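You operate a simulated robot arm through the tools that you are given. There is no shell and no other tool. Be economical: measure what you need, move in short steps, check, and stop when the job is done.

The job below is to be done with a simulated robot arm. You get a single attempt, and the scene is never put back.

JOB
Test the relay in the socket at its printed volts: good to the green tray, bad to the red.
Fine: the trays beside the tester; switch off before it comes out.

It is judged by the outcome, as a careful person would: the job done as asked, and still so three seconds after it is handed in. It fails if anything else is knocked over, pushed out of place, dropped, spilled or broken.

ROBOT AND FRAMES
A 7-joint arm with a two-finger parallel gripper, fixed in place. Base frame: the origin is at the foot of the arm, x ahead of it, y to its left, z up; the work surface is at about z = 0. Lengths are in m, angles in degrees, forces in N, time in s.
With the tool pointing down near the work surface it reaches from about 0.24 to 0.62 m from the base axis. Its first joint turns from -66.0 to 66.0 degrees. Payload 2.6 kg.
The TCP is the grasp point between the finger pads, 0.03 m short of the fingertips. In the tool frame z runs along the fingers and y along their closing line. The gripper opens to 0.094 m. The fingers are 0.028 m wide and 0.01 m thick; the gripper's body (0.05 by 0.096 m) begins 0.055 m behind the TCP.
Orientation is told as [roll, pitch, yaw] about the base's x, y, z axes, in that order, counted from this pose: with the fingers straight down and closing along the base's y, the tool's x points along the base's -x, its y along +y and its z along -z.

CONTROLS
- The arm moves only by the tool nudge_tool. Its argument "motion" is a list of rows, each an object (a shift or turn left out is 0, a gripper value left out holds the last) with "xyz": the shift along the tool's x, y, z in m, a list of three; "rotation": the turn, a rotation vector about the tool's x, y, z in degrees, a list of three; "fingers": the gripper command, from -1 (shut) to 1 (fully open), values between in proportion. In form: [{"xyz": [tx, ty, tz], "rotation": [wx, wy, wz], "fingers": fingers}, ...]. A call has 1 to 8 rows; each row shifts and turns the commanded pose from where the row before left it, along the tool's axes as they then stand. Each row takes 0.2 s and may step no farther than 0.05 m and 8.6 degrees from the row before; otherwise, or with a gripper value out of range, the whole call is refused. A pose out of reach is approached as far as the arm can. The call stops where the force on the tool passes 40 N (or 10 N more than at its start, if that is more) or the arm is blocked; 0.2 s more then pass. The fingers move at their own pace (about 0.072 m/s each) and stop on an object; they squeeze with about 23 N. The grip force told is the motor's: it shows also when the fingers shut on nothing. Time passes only in rows, and 0.2 s behind the last, so rows that do not move let the fingers close. The reply holds the time, the measured pose of the TCP, the force on the tool along the base axes, the opening and the grip force, in the units named above and with some noise, with the torque about the TCP (base axes, N m) and any sound that the robot's microphone picked up, and new pictures: "pictures" is both (left out), scene, wrist or none.
- Cameras (640 x 400 px; columns grow to the right, rows downward): "scene" is fixed at [0.0276, 0.4245, 0.5763]; the picture's right is [-0.85, -0.53, 0.00], its down [-0.25, 0.40, -0.88] and it looks along [0.47, -0.75, -0.47] (base axes); focal length 353 px, centre (320, 200). "wrist" rides on the gripper at [0.076, 0.014, -0.102] in the tool frame; the picture's right is [-0.18, 0.98, 0.00], its down [-0.75, -0.14, -0.64] and it looks along [-0.63, -0.12, 0.77] (tool axes); focal length 243 px, centre (320, 200). There is no depth. A picture from a camera that has moved, and an enlarged one, comes with that camera's place and axes in the base frame and with its lens.
- enlarge(camera, box): a new picture of the part [left, top, right, bottom] of that camera's present view, enlarged. It takes no simulated time.
- finish_job(): hands the job in; it is judged then, once.

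Work in short steps. Places have to be worked out from the pictures, the camera data and where the tool is seen: move nearer, look again, correct. Check each grasp and each placing, and mend what went wrong. You have 120 turns and 200 pictures in all, those below and enlarged ones among them. Open the gripper and draw the arm clear of the work before you hand the job in, unless the task says otherwise; then end with one line.

The tools are called after "Request:" as a command line: name --argument value ..., lists and objects as JSON in quotes. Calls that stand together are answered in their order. nudge_tool: Moves the arm, as the interface text tells. Its arguments: {"type":"object","properties":{"motion":{"type":"array","items":{"type":"object","properties":{"xyz":{"type":"array","items":{"type":"number"}},"rotation":{"type":"array","items":{"type":"number"}},"fingers":{"type":"number"}}}},"pictures":{"type":"string","enum":["both","scene","wrist","none"]}},"required":["motion"]} The other tools are called the same way: enlarge (camera, box) takes an enlarged picture of a part of a camera's view; finish_job () hands the job in.

At the start:

```text
clock: 0.0
tcp_pos: [0.345, 0.0538, 0.4006]
ee_rot: [0.0, 0.1, 0.0]
contact_force: [-0.8, -0.1, 0.4]
ft_torque: [0.01, -0.01, 0.01]
width: 0.0941
grip_force: 0.0
```

scene: 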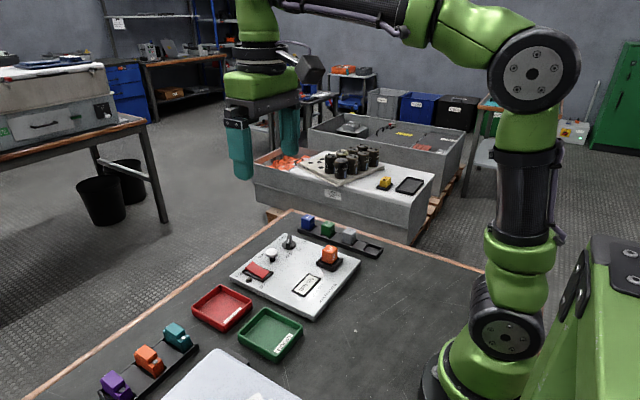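
wrist: 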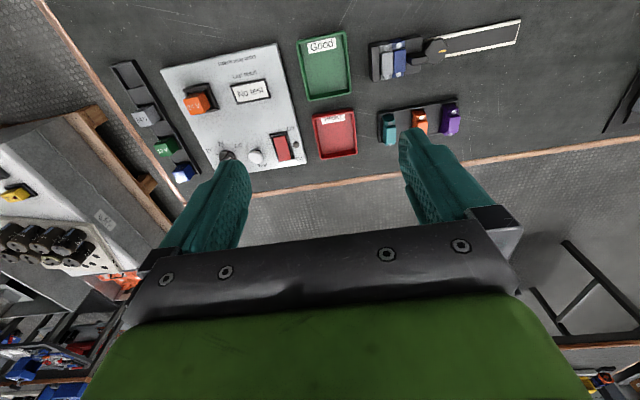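

I see a tester with an orange relay in its socket, a dial, a white button and a red switch. I'll enlarge both views to read the labels.

Request:
enlarge --camera "wrist" --box '[150, 30, 370, 180]'

Request:
enlarge --camera "scene" --box '[220, 210, 400, 330]'

```text
2.67 times, centred on (260, 105) of wrist
camera zoom: at [0.2688, 0.0683, 0.5047], right [0.18, 0.98, 0.0], down [0.75, -0.14, 0.64], along [0.63, -0.12, -0.77], focal length 647 px, centre (480, 453)
```

zoom: 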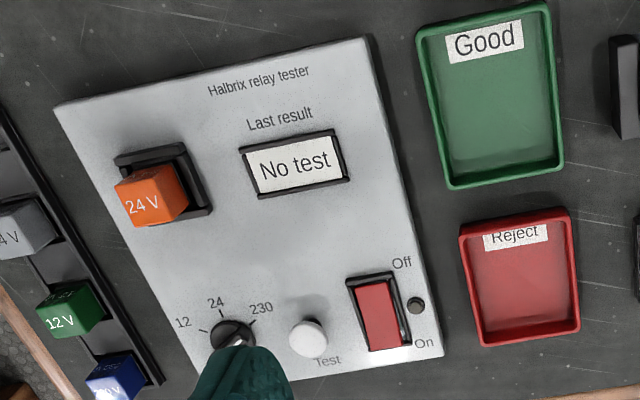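

```text
3.33 times, centred on (310, 270) of scene
camera zoom: at [0.0276, 0.4245, 0.5763], right [-0.85, -0.53, 0.0], down [-0.25, 0.4, -0.88], along [0.47, -0.75, -0.47], focal length 1177 px, centre (353, -33)
```

zoom: 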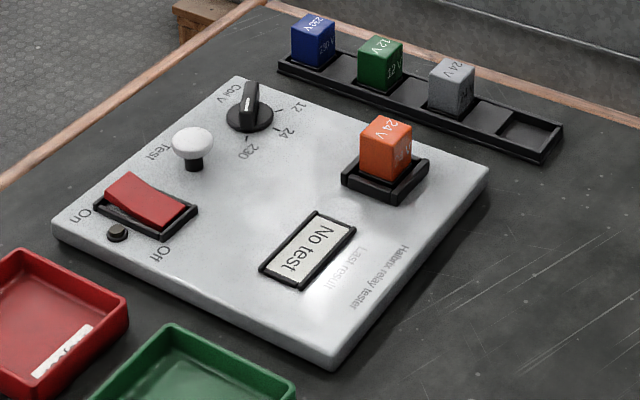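

The relay is marked 24 V. The tester is roughly square to the base: relay near (0.378, -0.183), knob near (0.49, -0.178), button near (0.50, -0.116) and switch near (0.50, -0.057). I'll move nearer to check the knob's pointer and the switch state.

Request:
nudge_tool --motion '[{"xyz": [0, -0.035, 0.02]}, {"xyz": [0, -0.035, 0.02]}, {"xyz": [0, -0.035, 0.02]}, {"xyz": [0, -0.035, 0.02]}, {"xyz": [0, -0.03, 0.02]}, {}]' --pictures "both"

```text
clock: 1.4
tcp_pos: [0.3459, -0.1138, 0.3014]
ee_rot: [0.0, 0.1, -0.1]
contact_force: [1.1, 0.1, -0.2]
ft_torque: [0.01, -0.01, -0.01]
width: 0.094
grip_force: 0.1
camera wrist: at [0.2694, -0.1016, 0.4044], right [0.18, 0.98, 0.0], down [0.75, -0.14, 0.64], along [0.63, -0.12, -0.77], focal length 243 px, centre (320, 200)
```

scene: 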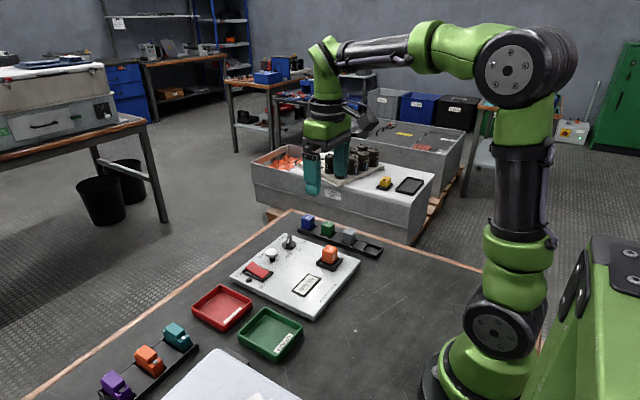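
wrist: 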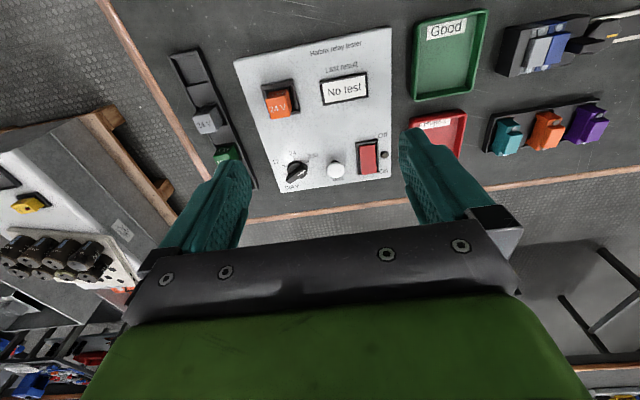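

Request:
enlarge --camera "wrist" --box '[250, 115, 410, 215]'

Request:
enlarge --camera "scene" --box '[230, 225, 310, 290]'

```text
4.00 times, centred on (330, 165) of wrist
camera zoom: at [0.2694, -0.1016, 0.4044], right [0.18, 0.98, 0.0], down [0.75, -0.14, 0.64], along [0.63, -0.12, -0.77], focal length 970 px, centre (280, 340)
```

zoom: 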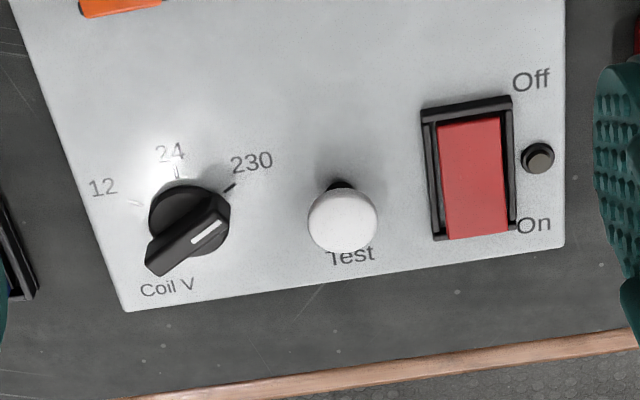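

```text
6.15 times, centred on (270, 258) of scene
camera zoom: at [0.0276, 0.4245, 0.5763], right [-0.85, -0.53, 0.0], down [-0.25, 0.4, -0.88], along [0.47, -0.75, -0.47], focal length 2173 px, centre (628, -154)
```

zoom: 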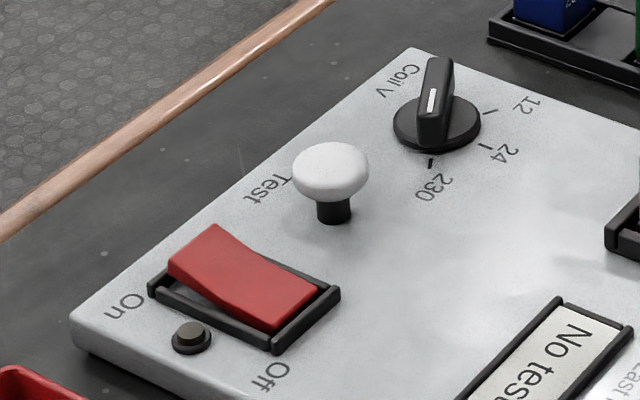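

The surface is at about z≈0.03. The knob sits near (0.5015, -0.186) with its top at about 0.052, and it points at 230, so it must turn 60° CCW to 24. The switch is off. I'll go above the knob and yaw so the fingers straddle its bar.

Request:
nudge_tool --motion '[{"xyz": [-0.0311, -0.0142, 0.0302], "fingers": 0.1}, {"xyz": [-0.0311, -0.0142, 0.0302]}, {"xyz": [-0.0311, -0.0142, 0.0302]}, {"xyz": [-0.0311, -0.0142, 0.0302]}, {"xyz": [-0.0311, -0.0142, 0.0302]}, {"rotation": [0, 0, 8.5]}, {"rotation": [0, 0, 8.5]}, {"rotation": [0, 0, 8.5]}]' --pictures "none"

Request:
nudge_tool --motion '[{"rotation": [0, 0, 8.5]}, {"rotation": [0, 0, 8.5]}, {"rotation": [0, 0, 8.5]}, {"rotation": [0, 0, 8.5]}, {}]' --pictures "both"

```text
clock: 3.2
tcp_pos: [0.5009, -0.1854, 0.1508]
ee_rot: [0.0, 0.0, -25.5]
contact_force: [0.1, -0.2, -0.2]
ft_torque: [0.0, 0.0, 0.0]
width: 0.0515
grip_force: 0.0
```

```text
clock: 4.4
tcp_pos: [0.4997, -0.1862, 0.1506]
ee_rot: [-0.1, 0.0, -59.6]
contact_force: [0.6, -0.3, 0.5]
ft_torque: [0.01, 0.0, 0.01]
width: 0.0517
grip_force: 0.1
camera wrist: at [0.4744, -0.1136, 0.2535], right [0.94, 0.34, 0.0], down [0.26, -0.72, 0.64], along [0.22, -0.6, -0.77], focal length 243 px, centre (320, 200)
```

scene: 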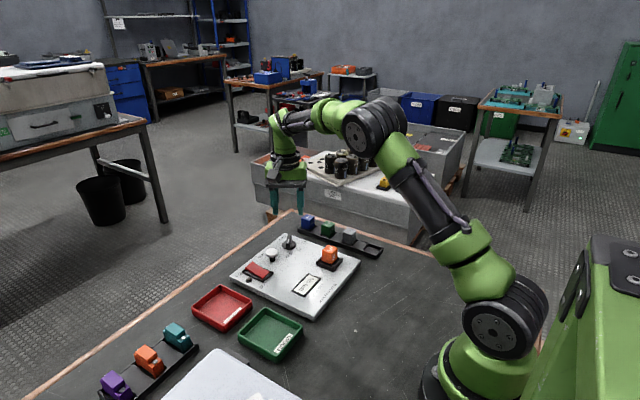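
wrist: 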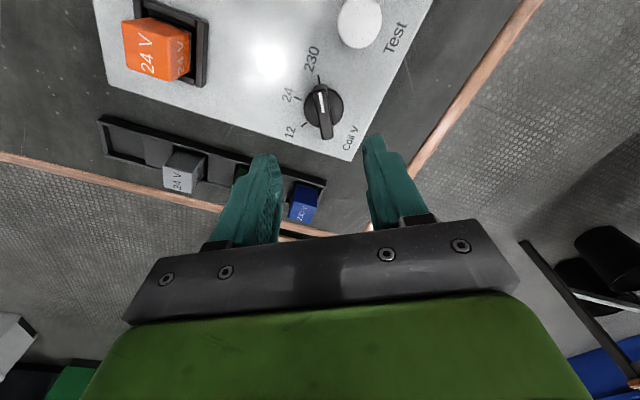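

The knob centre now computes to about (0.502, -0.183). I'll correct slightly and descend partway.

Request:
nudge_tool --motion '[{"xyz": [0.0016, 0.0032, 0.03]}, {"xyz": [0, 0, 0.025]}, {}]' --pictures "both"

Request:
enlarge --camera "scene" --box '[240, 200, 340, 265]'

```text
clock: 5.2
tcp_pos: [0.5025, -0.182, 0.0948]
ee_rot: [0.0, 0.0, -59.5]
contact_force: [0.6, 0.0, -0.4]
ft_torque: [-0.02, 0.01, -0.01]
width: 0.0515
grip_force: 0.0
camera wrist: at [0.4763, -0.1107, 0.1979], right [0.94, 0.34, 0.0], down [0.26, -0.72, 0.64], along [0.22, -0.6, -0.77], focal length 243 px, centre (320, 200)
```

scene: 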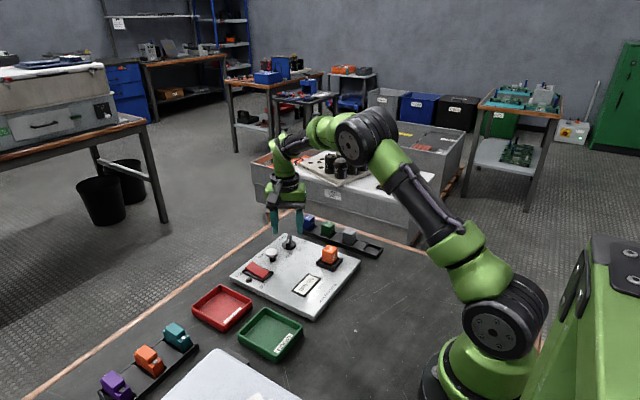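
wrist: 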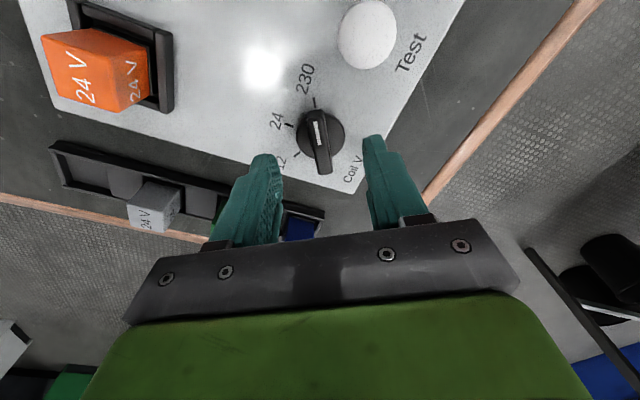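

```text
6.15 times, centred on (290, 232) of scene
camera zoom: at [0.0276, 0.4245, 0.5763], right [-0.85, -0.53, 0.0], down [-0.25, 0.4, -0.88], along [0.47, -0.75, -0.47], focal length 2173 px, centre (505, 0)
```

zoom: 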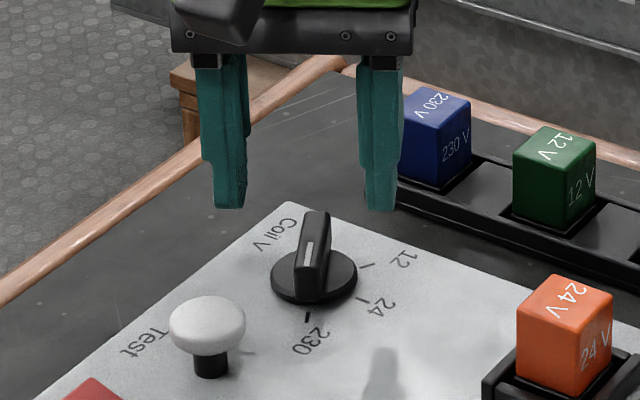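

The bar lies between the fingers, well aligned and about 3 mm further along +y. I'll descend to z≈0.071 and close.

Request:
nudge_tool --motion '[{"xyz": [0.0025, 0, 0.012]}, {"xyz": [0, 0, 0.012]}, {"fingers": -0.4}, {"fingers": -1}, {}, {}]' --pictures "both"

Request:
enlarge --camera "scene" --box '[240, 200, 340, 265]'

```text
clock: 6.6
tcp_pos: [0.5022, -0.1812, 0.0712]
ee_rot: [0.0, 0.0, -59.5]
contact_force: [3.2, -0.1, -2.0]
ft_torque: [0.04, -0.07, 0.01]
width: 0.0116
grip_force: 44.5
camera wrist: at [0.4747, -0.109, 0.1746], right [0.94, 0.34, 0.0], down [0.26, -0.72, 0.64], along [0.22, -0.6, -0.77], focal length 243 px, centre (320, 200)
```

scene: 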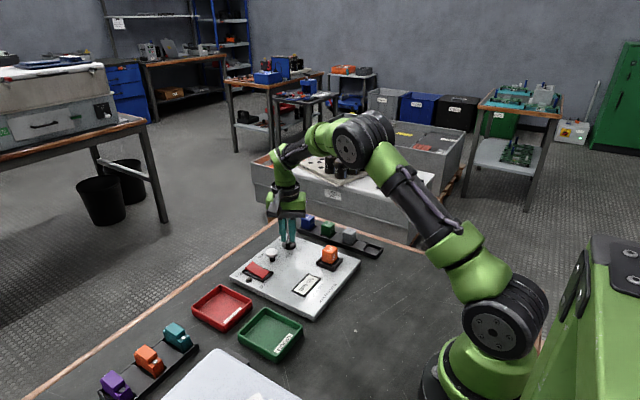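
wrist: 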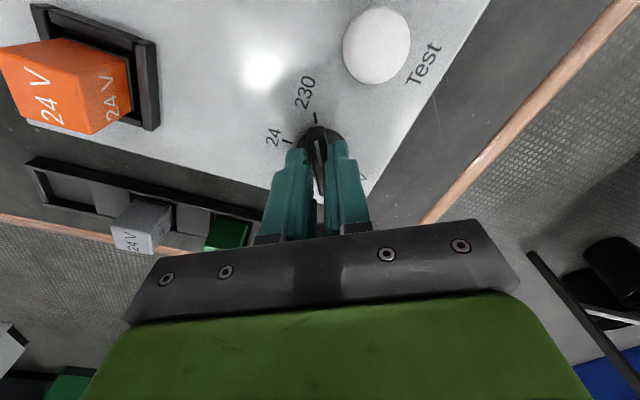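

```text
6.15 times, centred on (290, 232) of scene
camera zoom: at [0.0277, 0.4245, 0.5763], right [-0.85, -0.53, 0.0], down [-0.25, 0.4, -0.88], along [0.47, -0.75, -0.47], focal length 2173 px, centre (505, 0)
```

zoom: 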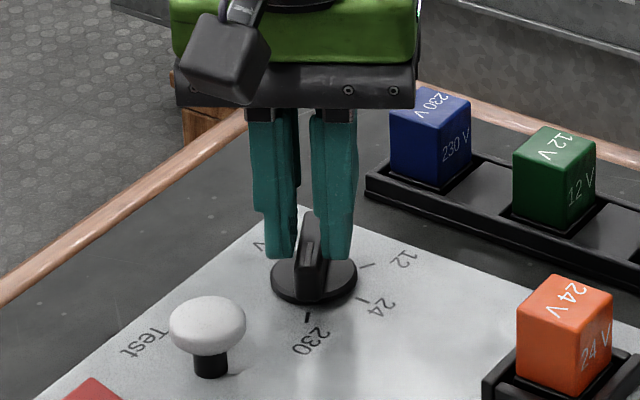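

Gripped with width 11.6 mm. I'll turn it CCW by about 30° and check the forces.

Request:
nudge_tool --motion '[{"rotation": [0, 0, -7.5]}, {"rotation": [0, 0, -7.5]}, {"rotation": [0, 0, -7.5]}, {"rotation": [0, 0, -7.5]}, {}]' --pictures "wrist"

```text
clock: 7.8
tcp_pos: [0.4991, -0.1846, 0.0721]
ee_rot: [-0.4, 0.2, -29.7]
contact_force: [-35.5, -6.9, 16.1]
ft_torque: [-0.14, 1.09, -0.2]
width: 0.0118
grip_force: 44.9
camera wrist: at [0.4402, -0.1342, 0.1747], right [0.65, 0.76, -0.01], down [0.59, -0.49, 0.64], along [0.49, -0.42, -0.77], focal length 243 px, centre (320, 200)
```

wrist: 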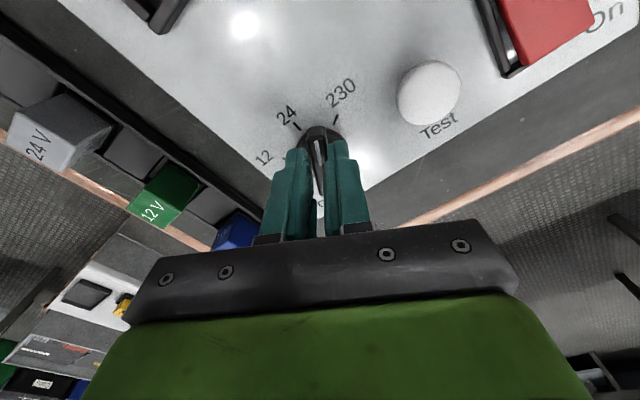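

It turns with the fingers, but a 35 N side load shows my axis is off by a few mm. I'll shift the tool to relieve it.

Request:
nudge_tool --motion '[{"xyz": [0.0026, -0.0025, 0]}, {}]' --pictures "none"

```text
clock: 8.4
tcp_pos: [0.4976, -0.1845, 0.0707]
ee_rot: [-0.2, -0.3, -29.4]
contact_force: [3.6, -19.1, -6.7]
ft_torque: [0.04, 0.97, -0.09]
width: 0.0119
grip_force: 44.9
```

Request:
nudge_tool --motion '[{"xyz": [-0.0008, -0.0013, 0]}, {}]' --pictures "none"

```text
clock: 9.0
tcp_pos: [0.4976, -0.1827, 0.0707]
ee_rot: [-0.2, -0.1, -29.4]
contact_force: [7.6, -16.8, -14.1]
ft_torque: [-0.8, -0.67, -0.1]
width: 0.0117
grip_force: 44.7
```

Forces are moderate, so I'll continue turning in small steps.

Request:
nudge_tool --motion '[{"rotation": [0, 0, -7.5]}, {"rotation": [0, 0, -7.5]}, {}]' --pictures "none"

```text
clock: 9.8
tcp_pos: [0.4977, -0.1851, 0.0713]
ee_rot: [-0.3, -0.1, -14.2]
contact_force: [14.0, -24.1, -16.9]
ft_torque: [-0.46, 0.34, -0.09]
width: 0.0119
grip_force: 45.7
```

Request:
nudge_tool --motion '[{"xyz": [-0.001, -0.0017, 0]}, {"rotation": [0, 0, -7.5]}, {"rotation": [0, 0, -7.5]}, {}]' --pictures "both"

Request:
enlarge --camera "wrist" --box '[240, 80, 400, 180]'

```text
clock: 10.8
tcp_pos: [0.497, -0.1871, 0.0717]
ee_rot: [-0.3, 0.1, 0.4]
contact_force: [-3.6, -19.8, -9.6]
ft_torque: [-0.49, -1.18, -0.1]
width: 0.0118
grip_force: 44.7
camera wrist: at [0.4215, -0.1743, 0.1746], right [0.18, 0.98, 0.0], down [0.76, -0.13, 0.64], along [0.63, -0.12, -0.77], focal length 243 px, centre (320, 200)
```

scene: 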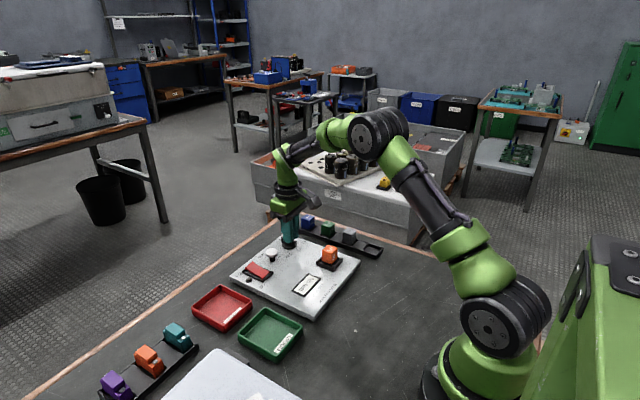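
wrist: 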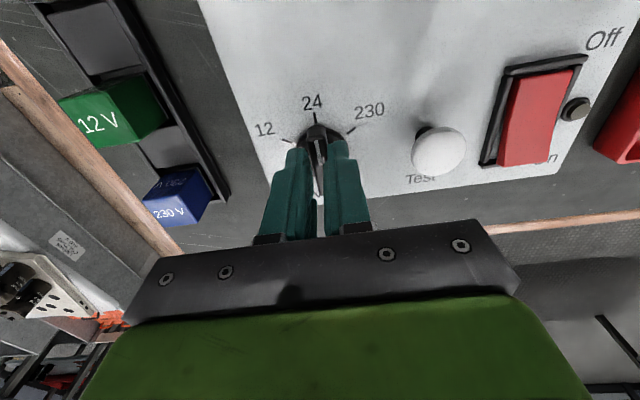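

```text
4.00 times, centred on (320, 130) of wrist
camera zoom: at [0.4215, -0.1743, 0.1746], right [0.18, 0.98, 0.0], down [0.76, -0.13, 0.64], along [0.63, -0.12, -0.77], focal length 970 px, centre (320, 480)
```

zoom: 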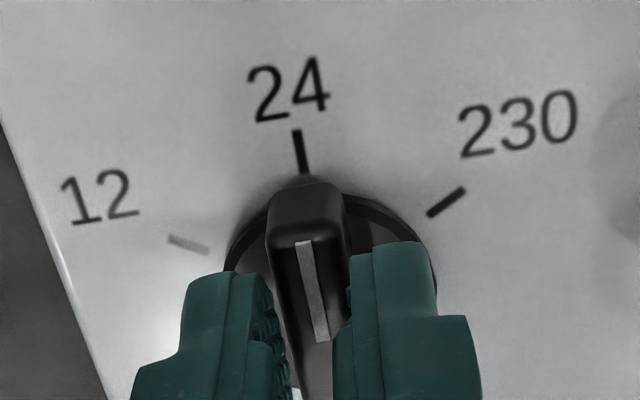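

The pointer lines up with 24. I'll release and rise.

Request:
nudge_tool --motion '[{"fingers": -0.1}, {"fingers": -0.1}, {}, {"xyz": [0, 0, -0.04]}, {"xyz": [0, 0, -0.04]}, {"xyz": [0.04, 0.02, 0]}, {"xyz": [0.04, 0.02, 0]}, {}]' --pictures "wrist"

Request:
enlarge --camera "wrist" --box '[200, 60, 440, 210]'

Request:
enlarge --camera "scene" --box '[220, 215, 350, 300]'

```text
clock: 12.6
tcp_pos: [0.4172, -0.147, 0.1517]
ee_rot: [0.0, -0.1, 0.5]
contact_force: [0.3, 0.8, -0.5]
ft_torque: [0.0, 0.02, 0.0]
width: 0.0426
grip_force: 0.1
camera wrist: at [0.3413, -0.1335, 0.2555], right [0.18, 0.98, 0.0], down [0.75, -0.13, 0.64], along [0.63, -0.11, -0.77], focal length 243 px, centre (320, 200)
```

wrist: 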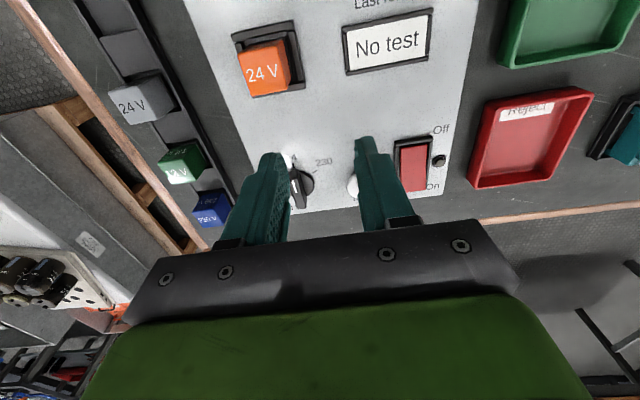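

```text
2.67 times, centred on (320, 135) of wrist
camera zoom: at [0.3413, -0.1335, 0.2555], right [0.18, 0.98, 0.0], down [0.75, -0.13, 0.64], along [0.63, -0.11, -0.77], focal length 647 px, centre (320, 373)
```

zoom: 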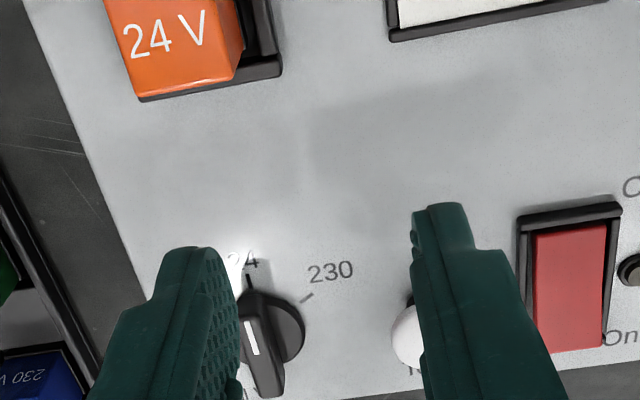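

```text
4.71 times, centred on (285, 258) of scene
camera zoom: at [0.0276, 0.4245, 0.5763], right [-0.85, -0.53, 0.0], down [-0.25, 0.4, -0.88], along [0.47, -0.75, -0.47], focal length 1662 px, centre (485, -71)
```

zoom: 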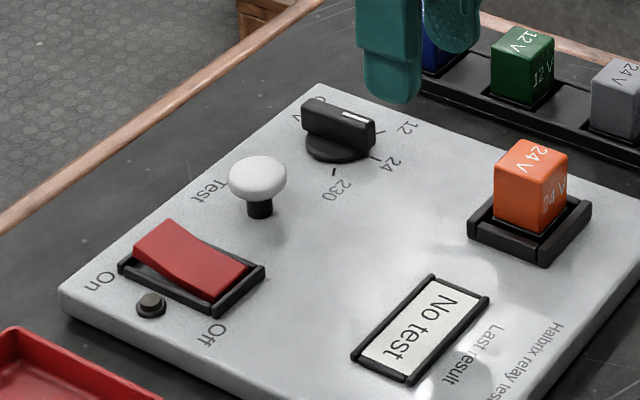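

The knob reads 24 and the switch is still off. The rocker spans x≈0.475–0.523 at y≈-0.056, with the On end at the far side. I'll close the fingers and hover over the On end.

Request:
nudge_tool --motion '[{"xyz": [-0.0317, 0.0303, 0], "fingers": -1}, {"xyz": [-0.0317, 0.0303, 0]}, {"xyz": [-0.0317, 0.0303, 0.02]}, {"xyz": [0, 0, 0.03]}, {}]' --pictures "wrist"

Request:
enlarge --camera "scene" --box '[220, 215, 350, 300]'

```text
clock: 13.8
tcp_pos: [0.5117, -0.0544, 0.102]
ee_rot: [0.0, 0.0, 0.4]
contact_force: [0.4, -0.2, 0.2]
ft_torque: [0.0, 0.0, -0.02]
width: 0.0
grip_force: 22.9
camera wrist: at [0.436, -0.0421, 0.2046], right [0.18, 0.98, 0.0], down [0.75, -0.13, 0.64], along [0.63, -0.11, -0.77], focal length 243 px, centre (320, 200)
```

wrist: 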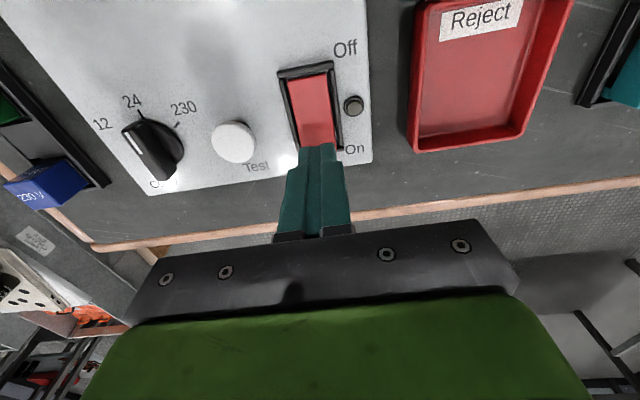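

```text
4.71 times, centred on (285, 258) of scene
camera zoom: at [0.0276, 0.4245, 0.5763], right [-0.85, -0.53, 0.0], down [-0.25, 0.4, -0.88], along [0.47, -0.75, -0.47], focal length 1662 px, centre (485, -71)
```

zoom: 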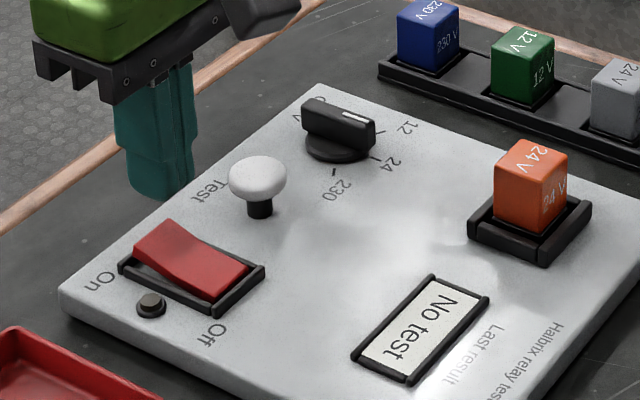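

I'll shift 3 mm toward -y and press down gradually.

Request:
nudge_tool --motion '[{"xyz": [0, -0.003, 0.015]}, {"xyz": [0, 0, 0.006]}, {"xyz": [0, 0, 0.004]}, {"xyz": [0, 0, 0.003]}]' --pictures "none"

```text
clock: 14.8
tcp_pos: [0.5122, -0.0576, 0.0747]
ee_rot: [0.0, 0.0, 0.5]
contact_force: [-0.6, -0.1, 0.1]
ft_torque: [-0.01, 0.0, -0.01]
width: 0.0
grip_force: 23.1
```

Request:
nudge_tool --motion '[{"xyz": [0, 0, 0.002]}, {"xyz": [0, 0, 0.002]}, {"xyz": [0, 0, 0.002]}, {}]' --pictures "scene"

Request:
enlarge --camera "scene" --box '[220, 215, 350, 300]'

```text
clock: 15.8
tcp_pos: [0.5119, -0.0565, 0.067]
ee_rot: [0.1, 0.2, 0.6]
contact_force: [-0.2, -0.7, -0.3]
ft_torque: [-0.03, -0.02, 0.04]
width: 0.0002
grip_force: 22.8
```

scene: 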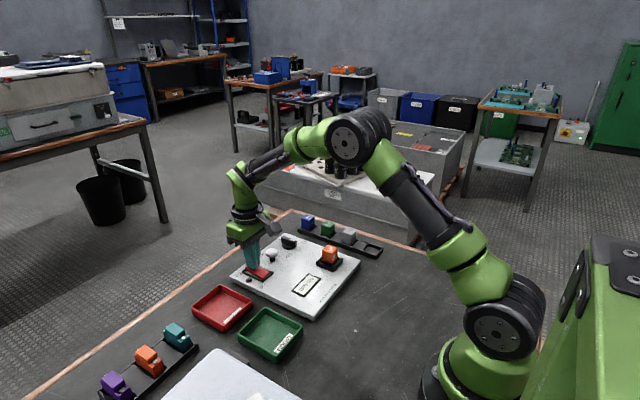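

```text
4.71 times, centred on (285, 258) of scene
camera zoom: at [0.0276, 0.4245, 0.5763], right [-0.85, -0.53, 0.0], down [-0.25, 0.4, -0.88], along [0.47, -0.75, -0.47], focal length 1662 px, centre (485, -71)
```

zoom: 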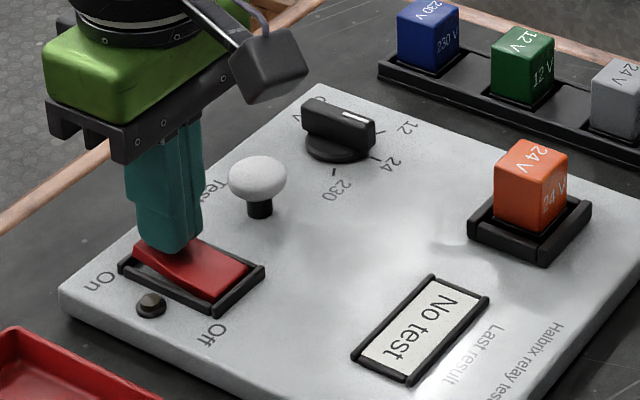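

The tip is just at the rocker and there's no click or force yet. I'll continue down.

Request:
nudge_tool --motion '[{"xyz": [0, 0, 0.002]}, {"xyz": [0, 0, 0.0015]}, {"xyz": [0, 0, 0.0015]}]' --pictures "none"

Request:
enlarge --camera "scene" --box '[220, 215, 350, 300]'

```text
clock: 16.6
tcp_pos: [0.5122, -0.0571, 0.0633]
ee_rot: [0.0, 0.0, 0.5]
contact_force: [-0.1, 0.0, 1.8]
ft_torque: [-0.01, 0.02, 0.04]
width: 0.0002
grip_force: 22.2
```

```text
4.71 times, centred on (285, 258) of scene
camera zoom: at [0.0276, 0.4245, 0.5763], right [-0.85, -0.53, 0.0], down [-0.25, 0.4, -0.88], along [0.47, -0.75, -0.47], focal length 1662 px, centre (485, -71)
```

zoom: 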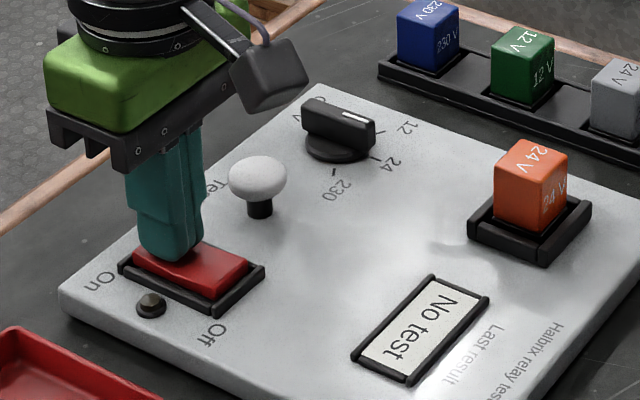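

The rocker is moving and is nearly level. I'll press further.

Request:
nudge_tool --motion '[{"xyz": [0, 0, 0.0015]}, {"xyz": [0, 0, 0.0015]}, {"xyz": [0, 0, 0.0015]}]' --pictures "none"

Request:
enlarge --camera "scene" --box '[220, 215, 350, 300]'

```text
clock: 17.3
tcp_pos: [0.5138, -0.0571, 0.0621]
ee_rot: [-0.1, -0.2, 0.5]
contact_force: [-0.8, -0.2, 0.6]
ft_torque: [0.01, 0.03, 0.01]
width: 0.0001
grip_force: 22.6
stopped in row 3: the force on the tool passed its limit at 43 N (the readings are from after the stop); the commanded pose is now the measured one
```

```text
4.71 times, centred on (285, 258) of scene
camera zoom: at [0.0276, 0.4245, 0.5763], right [-0.85, -0.53, 0.0], down [-0.25, 0.4, -0.88], along [0.47, -0.75, -0.47], focal length 1662 px, centre (485, -71)
```

zoom: 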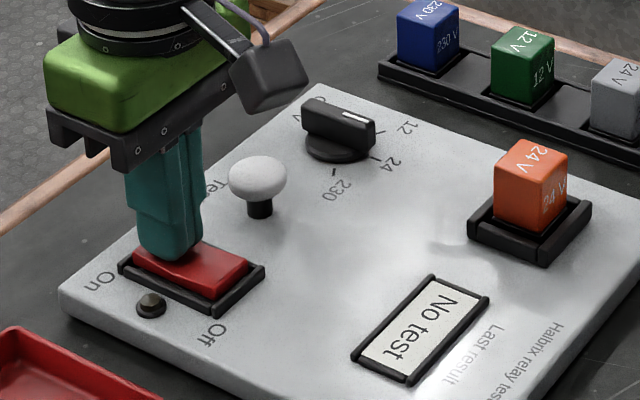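

It stopped on a hard contact and the lamp looks unlit. I'll rise and look at the rocker's state.

Request:
nudge_tool --motion '[{"xyz": [0, 0, -0.03]}, {"xyz": [0.03, 0, -0.02]}, {}]' --pictures "wrist"

Request:
enlarge --camera "scene" --box '[225, 240, 305, 292]'

Request:
enlarge --camera "wrist" --box '[240, 40, 400, 150]'

```text
clock: 18.1
tcp_pos: [0.4811, -0.0573, 0.1112]
ee_rot: [0.1, -0.2, 0.2]
contact_force: [0.4, -1.0, -0.6]
ft_torque: [0.0, 0.03, -0.01]
width: 0.0
grip_force: 23.7
camera wrist: at [0.4054, -0.0451, 0.215], right [0.18, 0.98, 0.0], down [0.75, -0.14, 0.64], along [0.63, -0.11, -0.77], focal length 243 px, centre (320, 200)
```

wrist: 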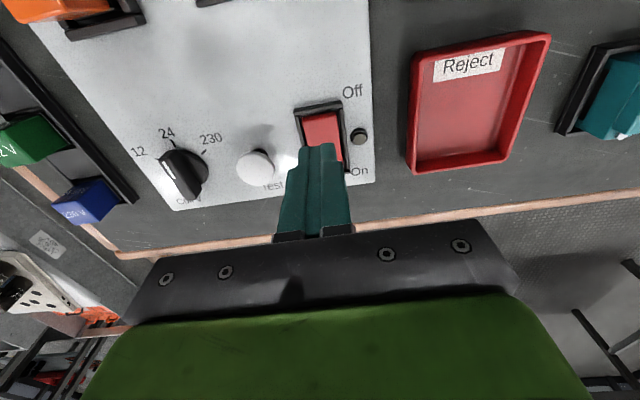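

```text
7.69 times, centred on (265, 266) of scene
camera zoom: at [0.0276, 0.4245, 0.5763], right [-0.85, -0.53, 0.0], down [-0.25, 0.4, -0.88], along [0.47, -0.75, -0.47], focal length 2717 px, centre (743, -308)
```

zoom: 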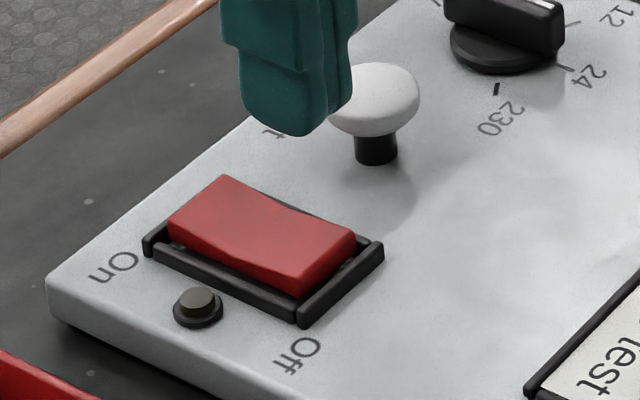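

```text
3.64 times, centred on (320, 95) of wrist
camera zoom: at [0.4054, -0.0451, 0.215], right [0.18, 0.98, 0.0], down [0.75, -0.14, 0.64], along [0.63, -0.11, -0.77], focal length 882 px, centre (320, 582)
```

zoom: 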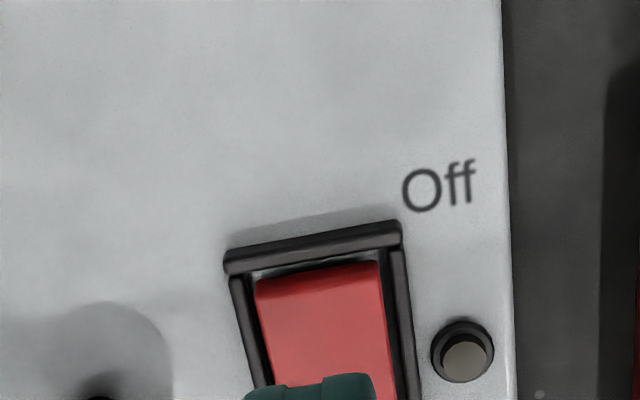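

The rocker now sits mid-travel, since the flat tip probably met the frame rim. I'll tilt the tool 16° so only its far edge presses the rocker's very end, inside the rim.

Request:
nudge_tool --motion '[{"xyz": [-0.036, 0.002, 0.01]}, {"rotation": [0, 8, 0]}, {"rotation": [0, 8, 0]}, {"xyz": [-0.0055, 0, 0.0192]}, {"xyz": [-0.0028, 0, 0.0096]}, {}]' --pictures "none"

Request:
enlarge --camera "scene" --box '[225, 230, 305, 292]'

```text
clock: 19.5
tcp_pos: [0.5185, -0.0558, 0.0733]
ee_rot: [0.0, 15.8, 0.4]
contact_force: [-0.1, -0.6, 0.3]
ft_torque: [0.03, 0.03, 0.01]
width: 0.0
grip_force: 22.4
```

```text
6.45 times, centred on (265, 261) of scene
camera zoom: at [0.0276, 0.4245, 0.5763], right [-0.85, -0.53, 0.0], down [-0.25, 0.4, -0.88], along [0.47, -0.75, -0.47], focal length 2278 px, centre (675, -194)
```

zoom: 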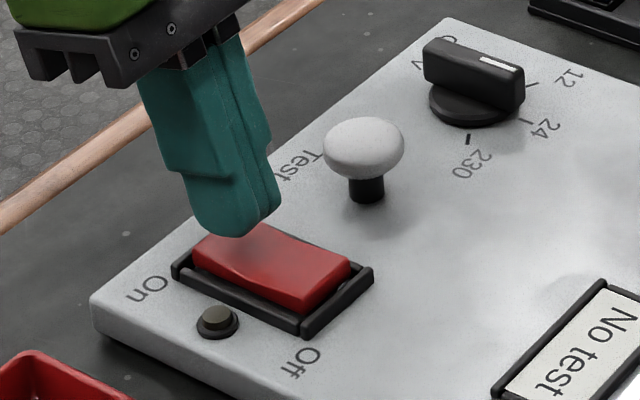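

The tilt and position look right. I'll press down in small steps.

Request:
nudge_tool --motion '[{"xyz": [-0.0008, 0, 0.0029]}, {"xyz": [-0.0008, 0, 0.0029]}, {"xyz": [-0.0006, 0, 0.0019]}, {"xyz": [-0.0006, 0, 0.0019]}, {"xyz": [-0.0006, 0, 0.0019]}]' --pictures "none"

Request:
enlarge --camera "scene" --box '[225, 230, 305, 292]'

```text
clock: 20.7
tcp_pos: [0.519, -0.0551, 0.0616]
ee_rot: [0.1, 15.9, 0.4]
contact_force: [-1.6, 0.1, 5.9]
ft_torque: [0.0, 0.0, 0.05]
width: 0.0
grip_force: 22.4
heard: click
```

```text
6.45 times, centred on (265, 261) of scene
camera zoom: at [0.0276, 0.4245, 0.5763], right [-0.85, -0.53, 0.0], down [-0.25, 0.4, -0.88], along [0.47, -0.75, -0.47], focal length 2278 px, centre (675, -194)
```

zoom: 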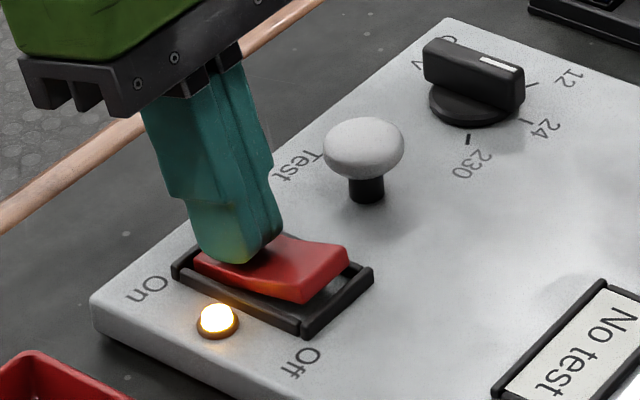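

Click heard and the lamp is lit, so it's on. I'll rise, untilt and go over the Test button at about (0.502, -0.116).

Request:
nudge_tool --motion '[{"xyz": [0.011, 0, -0.0384]}, {"rotation": [0, -8, 0]}, {"rotation": [0, -7.9, 0]}, {"xyz": [0.0085, -0.0305, 0]}, {"xyz": [0.0085, -0.0305, 0]}, {}]' --pictures "both"

Request:
enlarge --camera "scene" --box '[225, 215, 335, 300]'

```text
clock: 22.1
tcp_pos: [0.5028, -0.1163, 0.1004]
ee_rot: [0.0, -0.1, 0.4]
contact_force: [-0.1, 1.2, -0.3]
ft_torque: [-0.02, -0.01, 0.0]
width: 0.0
grip_force: 23.0
camera wrist: at [0.425, -0.1036, 0.204], right [0.18, 0.98, 0.0], down [0.75, -0.14, 0.64], along [0.63, -0.11, -0.77], focal length 243 px, centre (320, 200)
```

scene: 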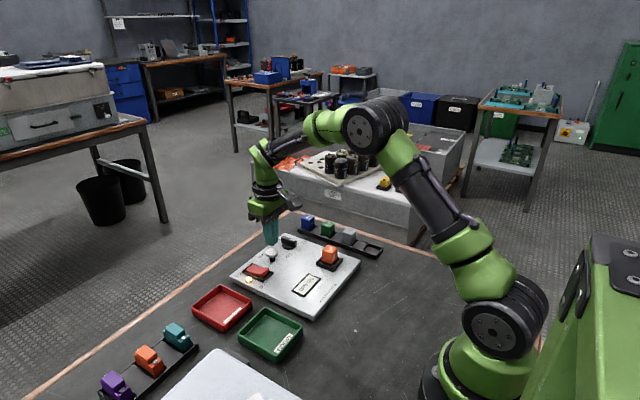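
wrist: 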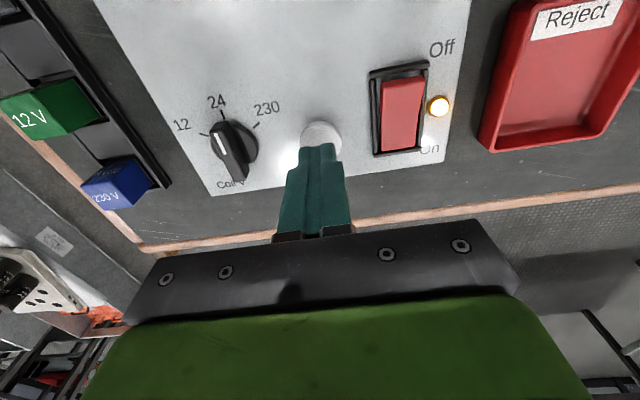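

```text
4.71 times, centred on (280, 258) of scene
camera zoom: at [0.0276, 0.4245, 0.5763], right [-0.85, -0.53, 0.0], down [-0.25, 0.4, -0.88], along [0.47, -0.75, -0.47], focal length 1662 px, centre (508, -71)
```

zoom: 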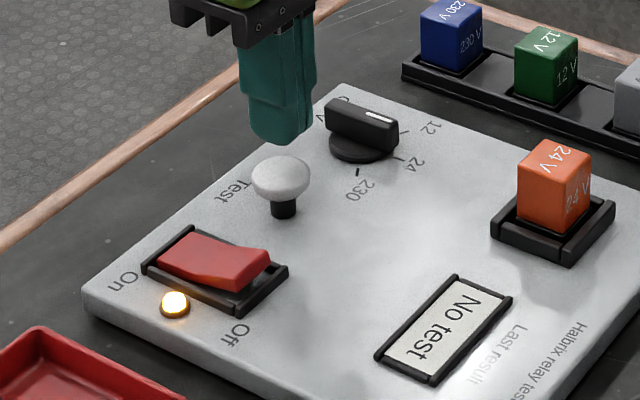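

The tip is right over the button. I'll press down gradually.

Request:
nudge_tool --motion '[{"xyz": [0.001, 0, 0.01]}, {"xyz": [0, 0, 0.005]}, {"xyz": [0, 0, 0.002]}, {"xyz": [0, 0, 0.002]}, {"xyz": [0, 0, 0.002]}, {"xyz": [0, 0, 0.002]}]' --pictures "none"

Request:
enlarge --camera "scene" --box '[225, 215, 335, 300]'

```text
clock: 23.5
tcp_pos: [0.5017, -0.1166, 0.0774]
ee_rot: [-0.1, -0.1, 0.5]
contact_force: [0.8, 0.3, -0.5]
ft_torque: [-0.04, 0.02, -0.02]
width: 0.0001
grip_force: 23.1
```

```text
4.71 times, centred on (280, 258) of scene
camera zoom: at [0.0276, 0.4245, 0.5763], right [-0.85, -0.53, 0.0], down [-0.25, 0.4, -0.88], along [0.47, -0.75, -0.47], focal length 1662 px, centre (508, -71)
```

zoom: 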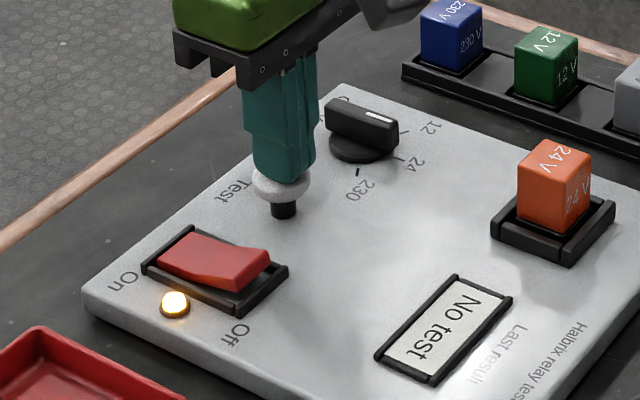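

Request:
nudge_tool --motion '[{"xyz": [0, 0, 0.0015]}, {"xyz": [0, 0, 0.0015]}, {"xyz": [0, 0, 0.0015]}]' --pictures "none"

Request:
enlarge --camera "scene" --box '[225, 215, 335, 300]'

```text
clock: 24.3
tcp_pos: [0.5002, -0.1166, 0.0727]
ee_rot: [0.1, -0.1, 0.2]
contact_force: [-0.1, 0.1, 1.3]
ft_torque: [0.01, 0.0, -0.05]
width: 0.0001
grip_force: 22.8
```

```text
4.71 times, centred on (280, 258) of scene
camera zoom: at [0.0276, 0.4245, 0.5763], right [-0.85, -0.53, 0.0], down [-0.25, 0.4, -0.88], along [0.47, -0.75, -0.47], focal length 1662 px, centre (508, -71)
```

zoom: 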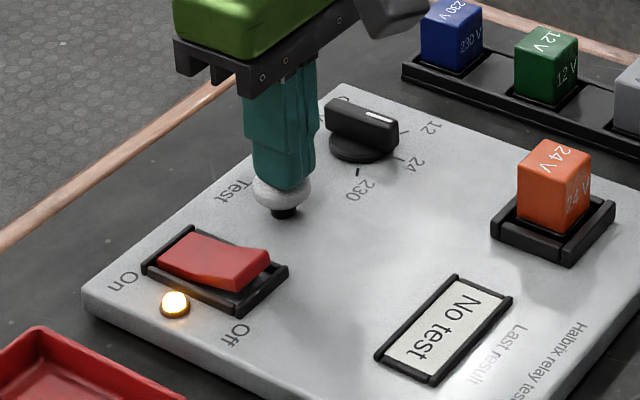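

The button is going down. I'll press further.

Request:
nudge_tool --motion '[{"xyz": [0, 0, 0.0015]}, {"xyz": [0, 0, 0.0015]}, {"xyz": [0, 0, 0.0015]}, {}]' --pictures "none"

Request:
enlarge --camera "scene" --box '[225, 215, 335, 300]'

```text
clock: 25.3
tcp_pos: [0.5014, -0.1166, 0.0682]
ee_rot: [0.1, 0.0, 0.3]
contact_force: [0.3, 0.6, 2.3]
ft_torque: [-0.02, -0.02, 0.0]
width: 0.0
grip_force: 22.8
heard: click
```

```text
4.71 times, centred on (280, 258) of scene
camera zoom: at [0.0276, 0.4245, 0.5763], right [-0.85, -0.53, 0.0], down [-0.25, 0.4, -0.88], along [0.47, -0.75, -0.47], focal length 1662 px, centre (508, -71)
```

zoom: 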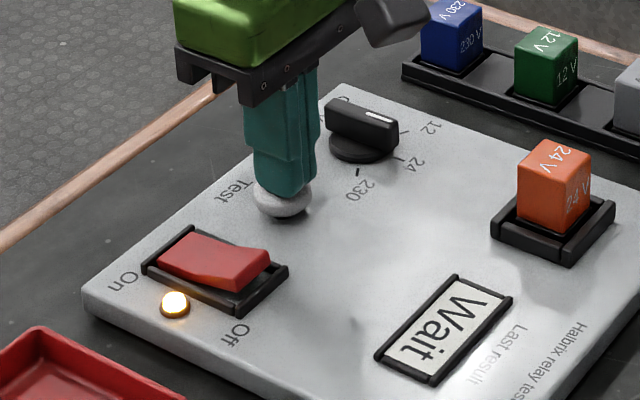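

Clicked, and the display says "Wait". I'll hold the button for a moment.

Request:
nudge_tool --motion '[{}, {}, {}, {}, {}, {}, {}, {}]' --pictures "none"

Request:
enlarge --camera "scene" --box '[225, 215, 335, 300]'

```text
clock: 27.1
tcp_pos: [0.5014, -0.1159, 0.068]
ee_rot: [0.1, -0.1, 0.4]
contact_force: [-0.5, -0.1, 2.5]
ft_torque: [-0.01, -0.01, -0.02]
width: 0.0
grip_force: 23.1
```

```text
4.71 times, centred on (280, 258) of scene
camera zoom: at [0.0276, 0.4245, 0.5763], right [-0.85, -0.53, 0.0], down [-0.25, 0.4, -0.88], along [0.47, -0.75, -0.47], focal length 1662 px, centre (508, -71)
```

zoom: 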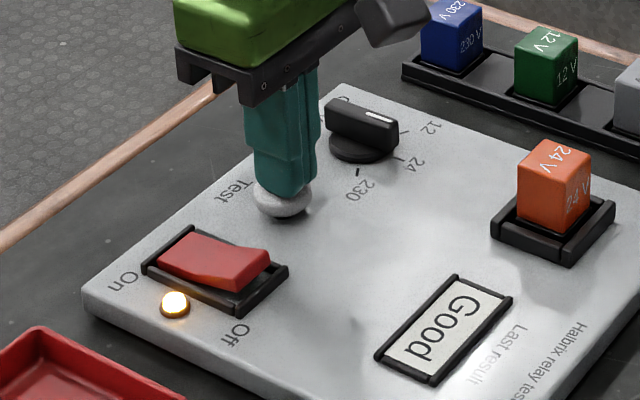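

The result is "Good". Now I'll rise and go over the switch's Off end with the mirrored tilt.

Request:
nudge_tool --motion '[{"xyz": [0, 0, -0.04]}, {"xyz": [0.0107, 0.0303, 0]}, {"xyz": [0.0107, 0.0303, 0]}, {"rotation": [0, -8, 0]}, {"rotation": [0, -8, 0]}, {"xyz": [0.0055, 0, 0.0192]}, {"xyz": [0.004, 0, 0.014]}, {}]' --pictures "none"

Request:
enlarge --camera "scene" --box '[225, 215, 335, 300]'

```text
clock: 28.9
tcp_pos: [0.48, -0.0567, 0.0732]
ee_rot: [0.1, -16.1, 0.3]
contact_force: [-1.0, 0.6, 0.1]
ft_torque: [-0.01, 0.02, -0.03]
width: 0.0
grip_force: 23.5
```

```text
4.71 times, centred on (280, 258) of scene
camera zoom: at [0.0276, 0.4245, 0.5763], right [-0.85, -0.53, 0.0], down [-0.25, 0.4, -0.88], along [0.47, -0.75, -0.47], focal length 1662 px, centre (508, -71)
```

zoom: 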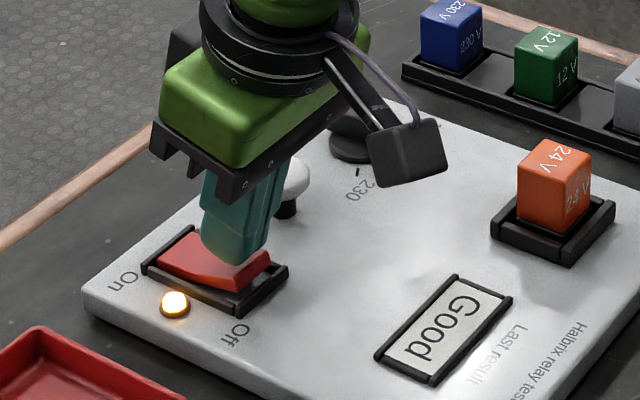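

Request:
nudge_tool --motion '[{"xyz": [0.0008, 0, 0.0029]}, {"xyz": [0.0008, 0, 0.0029]}, {"xyz": [0.0006, 0, 0.0019]}, {"xyz": [0.0006, 0, 0.0019]}, {"xyz": [0.0006, 0, 0.0019]}]' --pictures "none"

Request:
enlarge --camera "scene" --box '[225, 215, 335, 300]'

```text
clock: 30.1
tcp_pos: [0.4798, -0.0539, 0.0624]
ee_rot: [0.0, -16.3, 0.4]
contact_force: [1.4, 0.2, 1.8]
ft_torque: [-0.01, -0.03, 0.0]
width: 0.0001
grip_force: 23.0
heard: click
```

```text
4.71 times, centred on (280, 258) of scene
camera zoom: at [0.0276, 0.4245, 0.5763], right [-0.85, -0.53, 0.0], down [-0.25, 0.4, -0.88], along [0.47, -0.75, -0.47], focal length 1662 px, centre (508, -71)
```

zoom: 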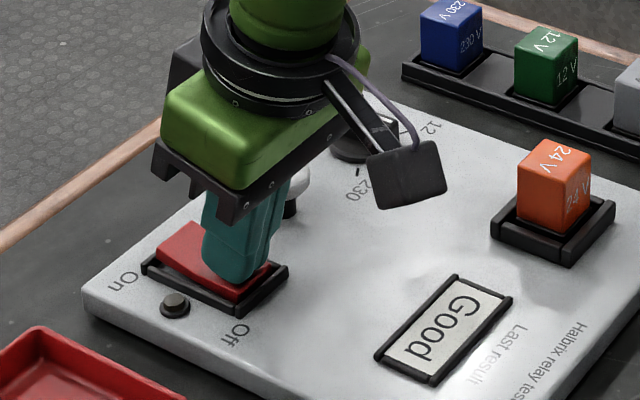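

The lamp is out and the switch is off again. I'll retreat and view the relay from above.

Request:
nudge_tool --motion '[{"xyz": [-0.0135, 0, -0.047]}, {"rotation": [0, 8, 0]}, {"rotation": [0, 8, 0], "fingers": 0.2}, {"xyz": [0.029, -0.025, -0.012]}, {"xyz": [0.029, -0.025, -0.012]}, {"xyz": [0.029, -0.025, -0.012]}, {"xyz": [0.029, -0.025, -0.012]}, {"xyz": [0.029, -0.025, -0.012]}]' --pictures "wrist"

Request:
enlarge --camera "scene" --box '[225, 205, 395, 335]'

```text
clock: 31.9
tcp_pos: [0.3343, -0.181, 0.172]
ee_rot: [0.0, -0.1, 0.4]
contact_force: [-0.1, 0.3, 0.4]
ft_torque: [0.01, 0.02, 0.03]
width: 0.0563
grip_force: 0.1
camera wrist: at [0.2577, -0.1684, 0.2738], right [0.18, 0.98, 0.0], down [0.75, -0.14, 0.64], along [0.63, -0.11, -0.77], focal length 243 px, centre (320, 200)
```

wrist: 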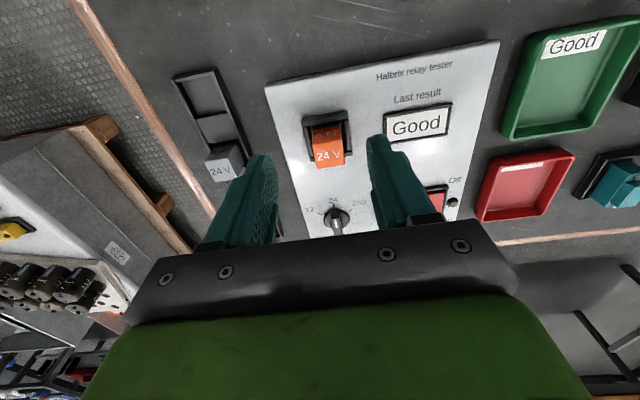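

```text
3.08 times, centred on (310, 270) of scene
camera zoom: at [0.0276, 0.4245, 0.5763], right [-0.85, -0.53, 0.0], down [-0.25, 0.4, -0.88], along [0.47, -0.75, -0.47], focal length 1087 px, centre (351, -15)
```

zoom: 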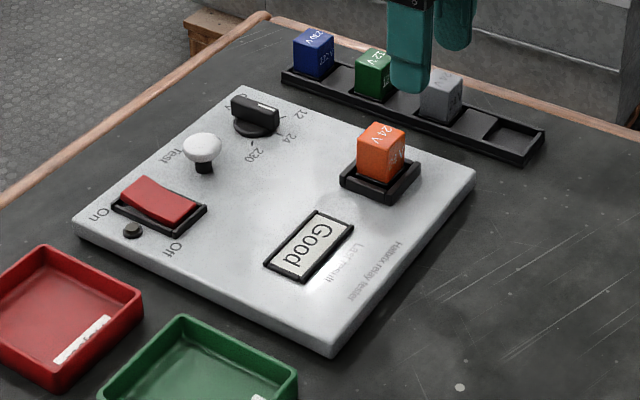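

Request:
enlarge --camera "wrist" --box '[270, 80, 400, 180]'

Request:
enlarge --camera "scene" --box '[300, 230, 360, 280]'

```text
4.00 times, centred on (335, 130) of wrist
camera zoom: at [0.2577, -0.1684, 0.2738], right [0.18, 0.98, 0.0], down [0.75, -0.14, 0.64], along [0.63, -0.11, -0.77], focal length 970 px, centre (260, 480)
```

zoom: 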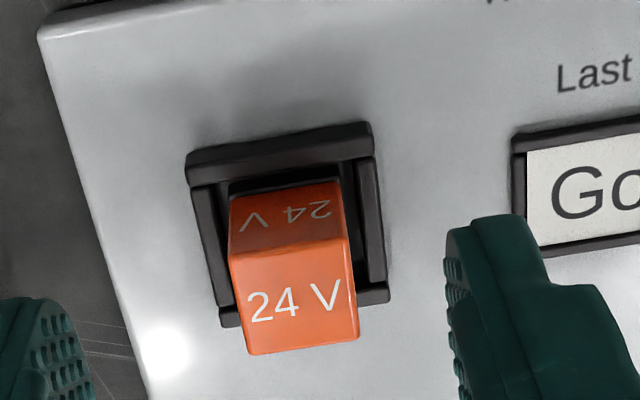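

```text
8.00 times, centred on (330, 255) of scene
camera zoom: at [0.0276, 0.4245, 0.5763], right [-0.85, -0.53, 0.0], down [-0.25, 0.4, -0.88], along [0.47, -0.75, -0.47], focal length 2825 px, centre (240, -240)
```

zoom: 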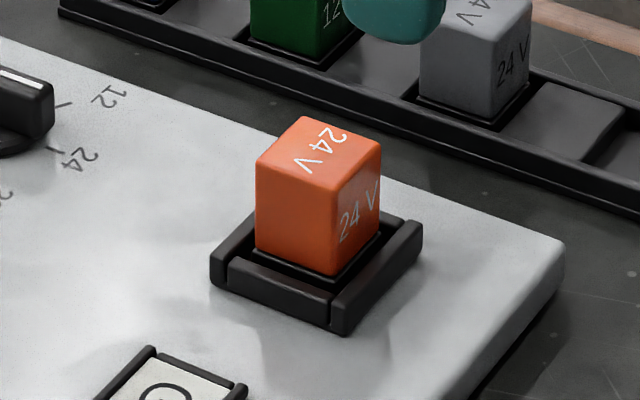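

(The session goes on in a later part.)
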